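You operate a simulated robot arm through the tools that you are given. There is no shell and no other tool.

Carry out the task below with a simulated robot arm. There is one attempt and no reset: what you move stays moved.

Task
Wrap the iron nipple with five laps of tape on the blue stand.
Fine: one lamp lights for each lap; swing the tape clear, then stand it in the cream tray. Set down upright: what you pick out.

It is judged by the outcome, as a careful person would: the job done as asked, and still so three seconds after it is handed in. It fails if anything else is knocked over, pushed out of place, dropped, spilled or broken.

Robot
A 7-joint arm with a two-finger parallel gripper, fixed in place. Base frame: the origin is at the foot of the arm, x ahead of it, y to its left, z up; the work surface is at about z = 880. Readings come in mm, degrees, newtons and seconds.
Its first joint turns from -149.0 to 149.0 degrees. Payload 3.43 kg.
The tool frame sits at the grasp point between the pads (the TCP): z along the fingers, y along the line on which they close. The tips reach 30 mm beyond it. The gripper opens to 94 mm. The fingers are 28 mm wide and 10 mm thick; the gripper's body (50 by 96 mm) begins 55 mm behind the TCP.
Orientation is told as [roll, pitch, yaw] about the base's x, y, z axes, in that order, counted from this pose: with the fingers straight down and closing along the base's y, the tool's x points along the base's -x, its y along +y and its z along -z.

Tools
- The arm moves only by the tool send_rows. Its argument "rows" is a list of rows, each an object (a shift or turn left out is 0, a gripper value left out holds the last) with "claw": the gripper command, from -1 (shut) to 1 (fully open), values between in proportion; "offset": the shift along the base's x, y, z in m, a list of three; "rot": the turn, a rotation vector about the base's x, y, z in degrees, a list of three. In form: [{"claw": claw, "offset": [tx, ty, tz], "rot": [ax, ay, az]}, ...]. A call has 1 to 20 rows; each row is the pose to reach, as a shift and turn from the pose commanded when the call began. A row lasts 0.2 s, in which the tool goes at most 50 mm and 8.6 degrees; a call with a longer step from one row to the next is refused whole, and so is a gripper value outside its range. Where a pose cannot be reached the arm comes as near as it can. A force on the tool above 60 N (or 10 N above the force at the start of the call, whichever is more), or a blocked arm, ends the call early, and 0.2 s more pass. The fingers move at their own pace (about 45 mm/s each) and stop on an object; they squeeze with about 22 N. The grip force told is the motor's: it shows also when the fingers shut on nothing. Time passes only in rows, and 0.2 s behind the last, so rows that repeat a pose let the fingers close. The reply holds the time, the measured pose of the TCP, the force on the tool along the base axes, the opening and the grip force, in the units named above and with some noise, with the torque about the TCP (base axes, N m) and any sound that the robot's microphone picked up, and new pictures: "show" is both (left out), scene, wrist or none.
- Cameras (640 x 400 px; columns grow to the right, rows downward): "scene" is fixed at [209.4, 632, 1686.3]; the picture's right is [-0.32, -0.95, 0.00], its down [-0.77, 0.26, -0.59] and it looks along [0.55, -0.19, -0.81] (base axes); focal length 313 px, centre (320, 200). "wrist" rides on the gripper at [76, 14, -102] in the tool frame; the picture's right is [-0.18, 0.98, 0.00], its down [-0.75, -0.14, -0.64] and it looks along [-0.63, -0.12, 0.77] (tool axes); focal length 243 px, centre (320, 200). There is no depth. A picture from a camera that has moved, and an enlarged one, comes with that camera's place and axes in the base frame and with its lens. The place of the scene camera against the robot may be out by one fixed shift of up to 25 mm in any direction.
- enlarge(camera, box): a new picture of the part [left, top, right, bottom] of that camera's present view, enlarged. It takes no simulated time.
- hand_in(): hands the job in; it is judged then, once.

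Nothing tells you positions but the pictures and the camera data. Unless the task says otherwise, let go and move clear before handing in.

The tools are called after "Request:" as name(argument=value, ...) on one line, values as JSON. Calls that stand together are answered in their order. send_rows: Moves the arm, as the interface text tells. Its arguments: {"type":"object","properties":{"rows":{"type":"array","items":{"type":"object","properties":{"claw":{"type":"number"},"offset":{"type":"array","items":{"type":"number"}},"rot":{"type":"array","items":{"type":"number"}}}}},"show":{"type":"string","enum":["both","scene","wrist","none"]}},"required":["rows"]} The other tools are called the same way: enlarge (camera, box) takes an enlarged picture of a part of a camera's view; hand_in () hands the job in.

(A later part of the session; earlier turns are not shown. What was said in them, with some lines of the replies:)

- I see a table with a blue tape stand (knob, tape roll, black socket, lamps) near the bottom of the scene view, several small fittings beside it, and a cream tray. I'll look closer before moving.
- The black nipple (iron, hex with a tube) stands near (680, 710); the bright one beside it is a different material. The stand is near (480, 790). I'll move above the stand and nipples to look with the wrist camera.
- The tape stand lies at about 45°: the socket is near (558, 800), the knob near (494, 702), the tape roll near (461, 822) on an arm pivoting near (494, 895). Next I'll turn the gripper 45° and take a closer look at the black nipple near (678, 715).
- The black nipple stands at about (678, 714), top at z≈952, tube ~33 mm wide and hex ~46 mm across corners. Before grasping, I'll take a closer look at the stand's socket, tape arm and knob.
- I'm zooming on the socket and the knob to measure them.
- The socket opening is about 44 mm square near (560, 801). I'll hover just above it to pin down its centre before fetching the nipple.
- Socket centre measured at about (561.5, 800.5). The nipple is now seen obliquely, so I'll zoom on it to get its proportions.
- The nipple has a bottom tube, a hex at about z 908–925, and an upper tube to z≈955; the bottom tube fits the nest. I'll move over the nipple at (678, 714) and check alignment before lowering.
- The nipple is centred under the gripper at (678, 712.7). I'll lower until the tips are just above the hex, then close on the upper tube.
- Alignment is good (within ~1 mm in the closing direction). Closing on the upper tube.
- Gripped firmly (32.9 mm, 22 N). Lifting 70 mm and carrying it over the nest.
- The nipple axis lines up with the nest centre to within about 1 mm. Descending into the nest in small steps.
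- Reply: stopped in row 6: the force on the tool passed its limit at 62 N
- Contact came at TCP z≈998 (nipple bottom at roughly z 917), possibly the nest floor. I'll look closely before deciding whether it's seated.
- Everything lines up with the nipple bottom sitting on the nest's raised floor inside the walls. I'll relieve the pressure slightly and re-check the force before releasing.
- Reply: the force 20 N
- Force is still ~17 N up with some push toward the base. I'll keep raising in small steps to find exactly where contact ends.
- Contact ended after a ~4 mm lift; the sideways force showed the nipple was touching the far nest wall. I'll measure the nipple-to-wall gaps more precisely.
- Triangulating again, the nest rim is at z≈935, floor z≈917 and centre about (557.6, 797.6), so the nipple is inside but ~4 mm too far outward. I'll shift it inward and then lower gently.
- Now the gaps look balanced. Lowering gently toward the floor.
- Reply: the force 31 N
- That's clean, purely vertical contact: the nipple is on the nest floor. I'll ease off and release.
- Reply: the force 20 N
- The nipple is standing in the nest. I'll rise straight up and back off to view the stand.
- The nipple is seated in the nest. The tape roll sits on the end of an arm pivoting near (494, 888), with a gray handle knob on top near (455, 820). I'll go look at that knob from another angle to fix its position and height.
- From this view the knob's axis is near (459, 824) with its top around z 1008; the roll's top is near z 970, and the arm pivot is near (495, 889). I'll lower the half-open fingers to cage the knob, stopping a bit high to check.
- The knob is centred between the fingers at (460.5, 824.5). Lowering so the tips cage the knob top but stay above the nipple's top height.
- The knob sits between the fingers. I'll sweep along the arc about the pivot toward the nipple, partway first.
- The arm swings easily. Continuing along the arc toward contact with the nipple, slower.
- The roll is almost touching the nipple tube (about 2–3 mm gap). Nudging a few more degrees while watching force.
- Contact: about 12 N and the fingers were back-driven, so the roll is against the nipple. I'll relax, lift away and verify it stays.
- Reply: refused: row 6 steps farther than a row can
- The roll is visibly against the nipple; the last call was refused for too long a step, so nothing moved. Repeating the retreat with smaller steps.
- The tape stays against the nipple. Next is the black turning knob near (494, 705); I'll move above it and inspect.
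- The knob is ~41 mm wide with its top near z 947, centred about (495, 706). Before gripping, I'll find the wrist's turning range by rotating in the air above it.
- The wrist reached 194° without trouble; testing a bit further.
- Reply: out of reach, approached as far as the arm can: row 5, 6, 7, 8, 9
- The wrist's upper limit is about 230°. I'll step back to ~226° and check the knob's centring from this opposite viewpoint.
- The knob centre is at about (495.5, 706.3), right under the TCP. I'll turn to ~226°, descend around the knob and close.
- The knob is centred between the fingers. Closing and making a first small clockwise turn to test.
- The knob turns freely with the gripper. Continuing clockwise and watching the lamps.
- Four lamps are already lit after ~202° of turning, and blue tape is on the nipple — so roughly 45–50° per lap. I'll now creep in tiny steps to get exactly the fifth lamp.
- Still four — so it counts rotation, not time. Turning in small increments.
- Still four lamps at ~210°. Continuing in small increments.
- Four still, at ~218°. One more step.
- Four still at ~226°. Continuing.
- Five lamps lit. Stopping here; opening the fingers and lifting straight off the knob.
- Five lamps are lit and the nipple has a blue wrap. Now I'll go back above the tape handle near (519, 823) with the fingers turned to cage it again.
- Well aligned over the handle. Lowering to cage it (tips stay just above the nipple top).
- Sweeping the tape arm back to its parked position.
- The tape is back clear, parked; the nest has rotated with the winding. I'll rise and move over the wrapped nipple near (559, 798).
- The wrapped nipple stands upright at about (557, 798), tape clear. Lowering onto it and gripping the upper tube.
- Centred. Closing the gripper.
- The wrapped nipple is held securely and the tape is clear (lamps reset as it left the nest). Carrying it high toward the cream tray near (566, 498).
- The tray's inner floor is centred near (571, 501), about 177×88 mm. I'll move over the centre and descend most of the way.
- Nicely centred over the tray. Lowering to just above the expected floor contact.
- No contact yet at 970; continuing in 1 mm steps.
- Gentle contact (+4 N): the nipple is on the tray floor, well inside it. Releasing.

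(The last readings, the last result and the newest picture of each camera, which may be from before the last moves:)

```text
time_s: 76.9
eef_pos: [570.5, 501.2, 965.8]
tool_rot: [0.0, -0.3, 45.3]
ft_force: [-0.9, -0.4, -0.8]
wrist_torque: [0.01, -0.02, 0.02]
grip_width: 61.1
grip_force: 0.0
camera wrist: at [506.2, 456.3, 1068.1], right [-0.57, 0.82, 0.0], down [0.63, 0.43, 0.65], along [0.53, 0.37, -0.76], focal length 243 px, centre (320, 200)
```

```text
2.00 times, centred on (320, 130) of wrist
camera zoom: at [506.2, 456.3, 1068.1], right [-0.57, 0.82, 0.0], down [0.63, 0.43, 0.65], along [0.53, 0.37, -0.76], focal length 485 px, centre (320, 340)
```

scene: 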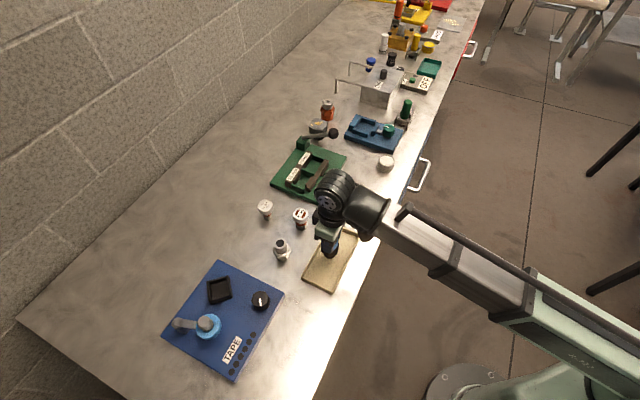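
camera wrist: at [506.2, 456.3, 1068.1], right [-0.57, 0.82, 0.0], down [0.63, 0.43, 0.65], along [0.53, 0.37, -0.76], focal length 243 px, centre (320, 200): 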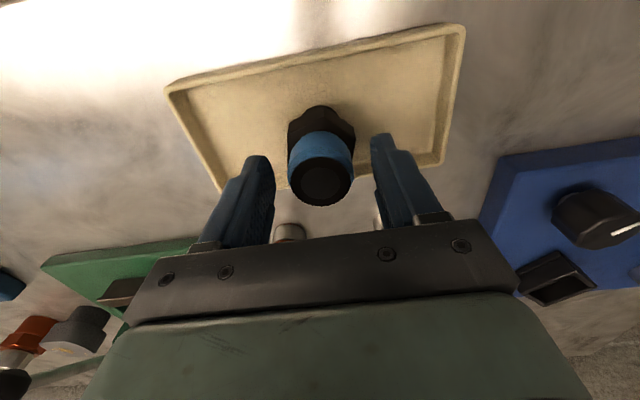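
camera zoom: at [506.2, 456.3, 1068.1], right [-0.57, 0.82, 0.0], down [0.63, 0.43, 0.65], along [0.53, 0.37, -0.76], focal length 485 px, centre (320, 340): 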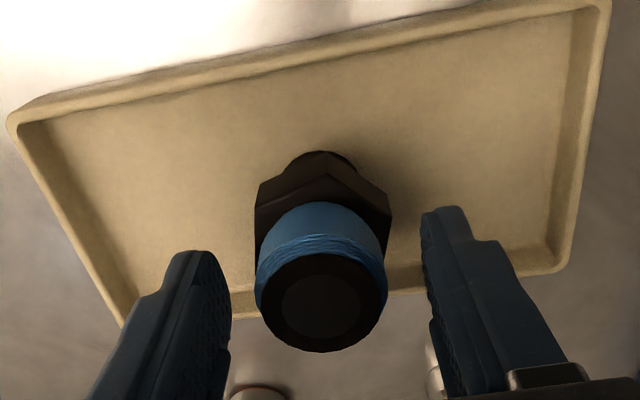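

It stands free and upright. Lifting straight up and clear for a final check.

Request:
send_rows(rows=[{"claw": 0.3, "offset": [0, 0, 0.02]}, {"offset": [0, 0, 0.06]}, {"offset": [0, 0, 0.1]}, {"offset": [0, 0, 0.14]}, {"offset": [0, 0, 0.18]}, {"offset": [0.02, 0.03, 0.2]}, {"offset": [0.04, 0.06, 0.22]}, {"offset": [0.04, 0.09, 0.24]}, {"offset": [0.04, 0.12, 0.24]}, {"offset": [0.04, 0.12, 0.24]}], show="both")

Request:
enlarge(camera="scene", box=[150, 190, 390, 390])

Request:
enlarge(camera="scene", box=[270, 200, 390, 300])

```text
time_s: 78.2
eef_pos: [578.4, 515.8, 1151.7]
tool_rot: [0.1, -1.4, 45.4]
ft_force: [6.6, 6.5, -13.7]
wrist_torque: [0.06, -0.1, -0.01]
grip_width: 61.4
grip_force: 0.1
stopped in row 6: the force on the tool passed its limit at 68 N (the readings are from after the stop); the commanded pose is now the measured one
camera wrist: at [513.4, 468.6, 1252.9], right [-0.57, 0.82, 0.0], down [0.62, 0.43, 0.66], along [0.54, 0.38, -0.75], focal length 243 px, centre (320, 200)
```

scene: 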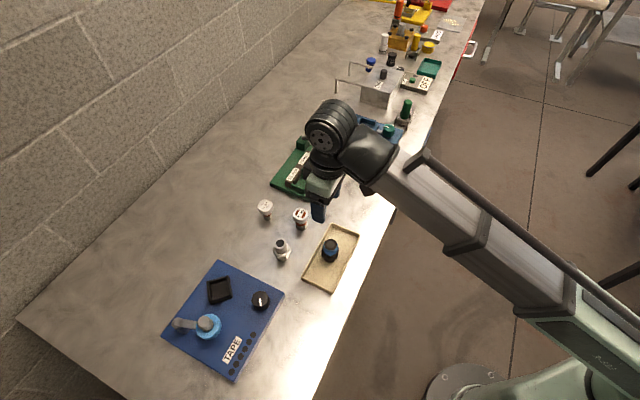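
wrist: 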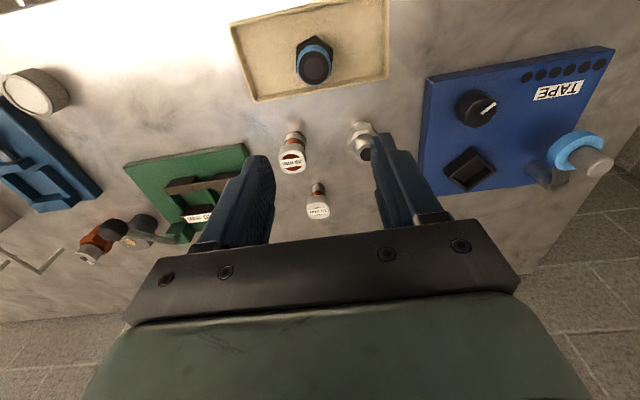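

```text
2.00 times, centred on (270, 290) of scene
camera zoom: at [209.4, 632.0, 1686.3], right [-0.32, -0.95, 0.0], down [-0.77, 0.26, -0.59], along [0.55, -0.19, -0.81], focal length 625 px, centre (420, 20)
```

zoom: 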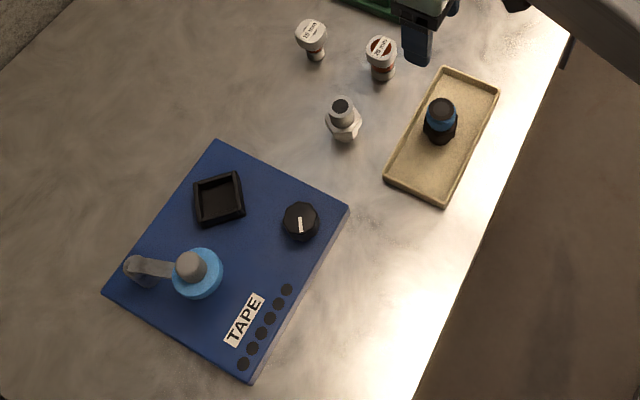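

```text
4.00 times, centred on (330, 250) of scene
camera zoom: at [209.4, 632.0, 1686.3], right [-0.32, -0.95, 0.0], down [-0.77, 0.26, -0.59], along [0.55, -0.19, -0.81], focal length 1250 px, centre (280, 0)
```

zoom: 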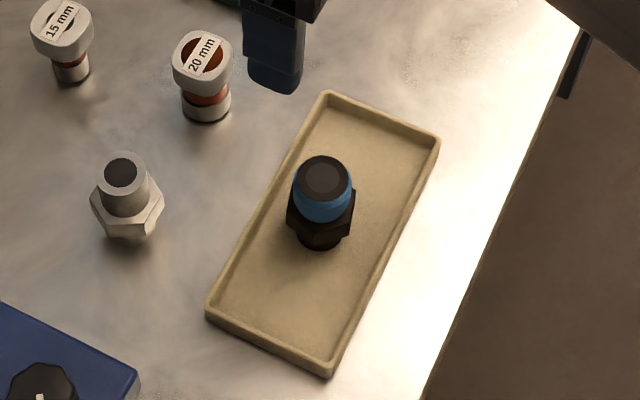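

The nipple stands upright in the tray and everything else looks in place. The lift stopped on a brief force spike in mid-air, so I'll hold still and re-check that nothing is touching.

Request:
send_rows(rows=[{"claw": 0.3}, {"claw": 0.3}, {"claw": 0.3}], show="both")

Request:
enlarge(camera="scene", box=[240, 80, 420, 220])

Request:
enlarge(camera="wrist", box=[200, 0, 440, 120])

```text
time_s: 79.0
eef_pos: [579.6, 516.0, 1151.5]
tool_rot: [0.0, -1.2, 45.5]
ft_force: [9.2, 9.2, -26.0]
wrist_torque: [0.41, -0.49, -0.02]
grip_width: 61.1
grip_force: 0.0
camera wrist: at [513.5, 468.7, 1253.2], right [-0.57, 0.82, 0.0], down [0.62, 0.43, 0.66], along [0.54, 0.38, -0.75], focal length 243 px, centre (320, 200)
```

scene: 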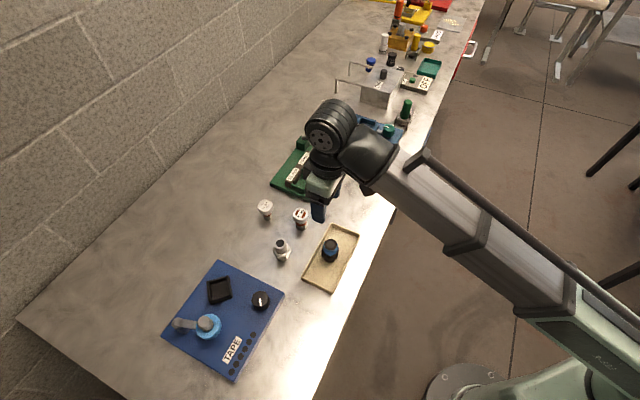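
wrist: 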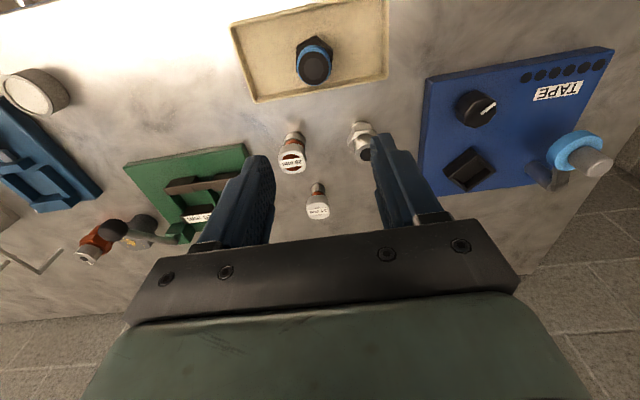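

```text
2.86 times, centred on (330, 150) of scene
camera zoom: at [209.4, 632.0, 1686.3], right [-0.32, -0.95, 0.0], down [-0.77, 0.26, -0.59], along [0.55, -0.19, -0.81], focal length 893 px, centre (291, 343)
```

zoom: 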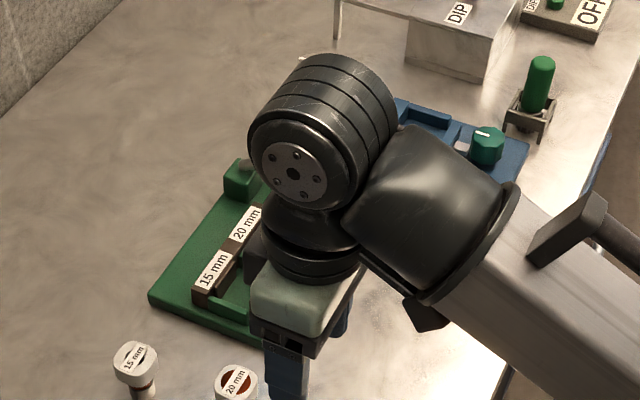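

```text
2.67 times, centred on (320, 60) of wrist
camera zoom: at [513.5, 468.7, 1253.2], right [-0.57, 0.82, 0.0], down [0.62, 0.43, 0.66], along [0.54, 0.38, -0.75], focal length 647 px, centre (320, 573)
```

zoom: 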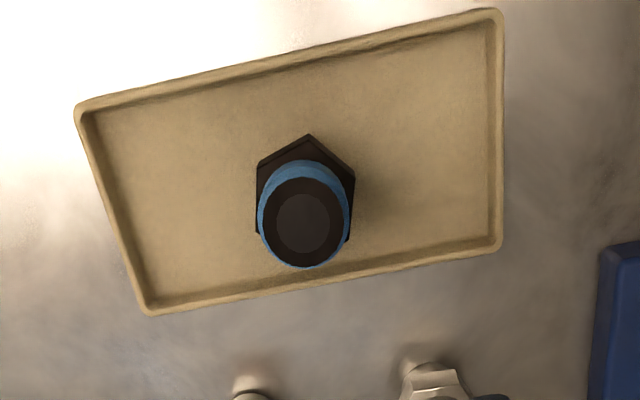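

The residual force is the wrist camera bracket touching the arm's own forearm at this high, close-in pose; nothing on the table is touched. I'll ease down and outward to relieve it.

Request:
send_rows(rows=[{"claw": 0.3, "offset": [0.002, 0.002, -0.01]}, {"offset": [0.006, 0.006, -0.025]}, {"offset": [0.012, 0.012, -0.035]}, {"offset": [0.02, 0.02, -0.04]}, {"offset": [0.02, 0.02, -0.04]}], show="both")

Request:
enlarge(camera="scene", box=[150, 190, 390, 390])

```text
time_s: 80.2
eef_pos: [597.9, 535.2, 1112.8]
tool_rot: [0.0, -1.1, 45.4]
ft_force: [-0.1, -0.3, 0.1]
wrist_torque: [0.02, -0.01, -0.01]
grip_width: 61.1
grip_force: 0.0
camera wrist: at [532.4, 489.3, 1214.2], right [-0.57, 0.82, 0.0], down [0.62, 0.43, 0.66], along [0.54, 0.38, -0.75], focal length 243 px, centre (320, 200)
```

scene: 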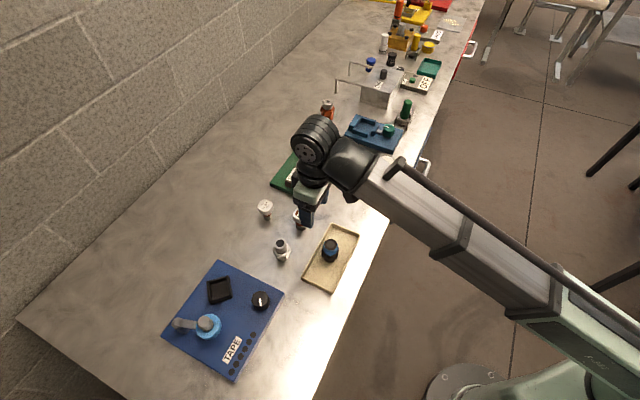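
wrist: 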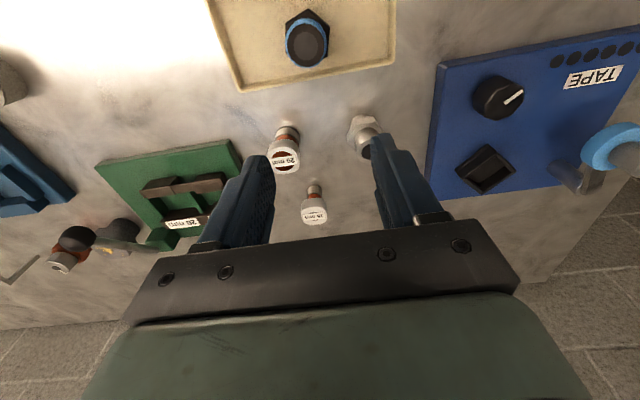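

```text
2.00 times, centred on (270, 290) of scene
camera zoom: at [209.4, 632.0, 1686.3], right [-0.32, -0.95, 0.0], down [-0.77, 0.26, -0.59], along [0.55, -0.19, -0.81], focal length 625 px, centre (420, 20)
```

zoom: 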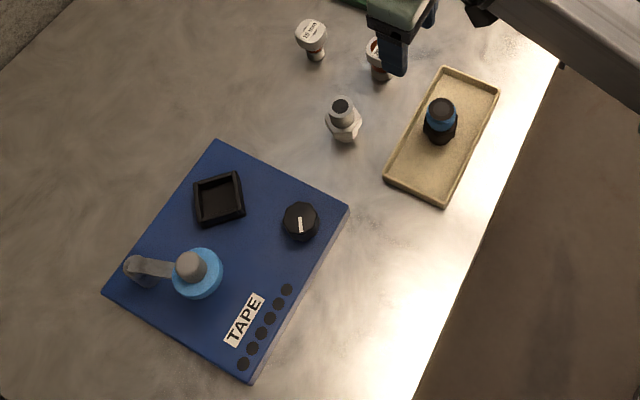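

The force now reads zero and the gripper is open and clear. The black iron nipple, wrapped with five laps, stands upright in the cream tray; the tape arm is parked clear and the other objects look undisturbed. Handing in.

Request:
hand_in()

```text
The job is handed in.
```

The iron nipple has five laps of tape on it and is standing upright in the cream tray. I've handed the job in.

- **Nipple:** I took the black one as the iron one, since the other nipple of that shape is bright metal.
- **Laps:** The fifth lamp lit and I stopped there; the sixth stayed dark. The lamps went out when I lifted the nipple off the stand.
- **Tape:** The tape arm is swung back to where it was parked at the start.
- **Forces:** The force limit tripped twice. The first time was at about 62 N while seating the nipple in its nest: it had touched the nest wall, so I re-centred it. The second was at about 68 N during the final lift, when the wrist camera bracket appeared to touch the arm's own forearm well above the table. In the last pictures nothing else looks moved or knocked over.

The gripper is open and clear of everything.
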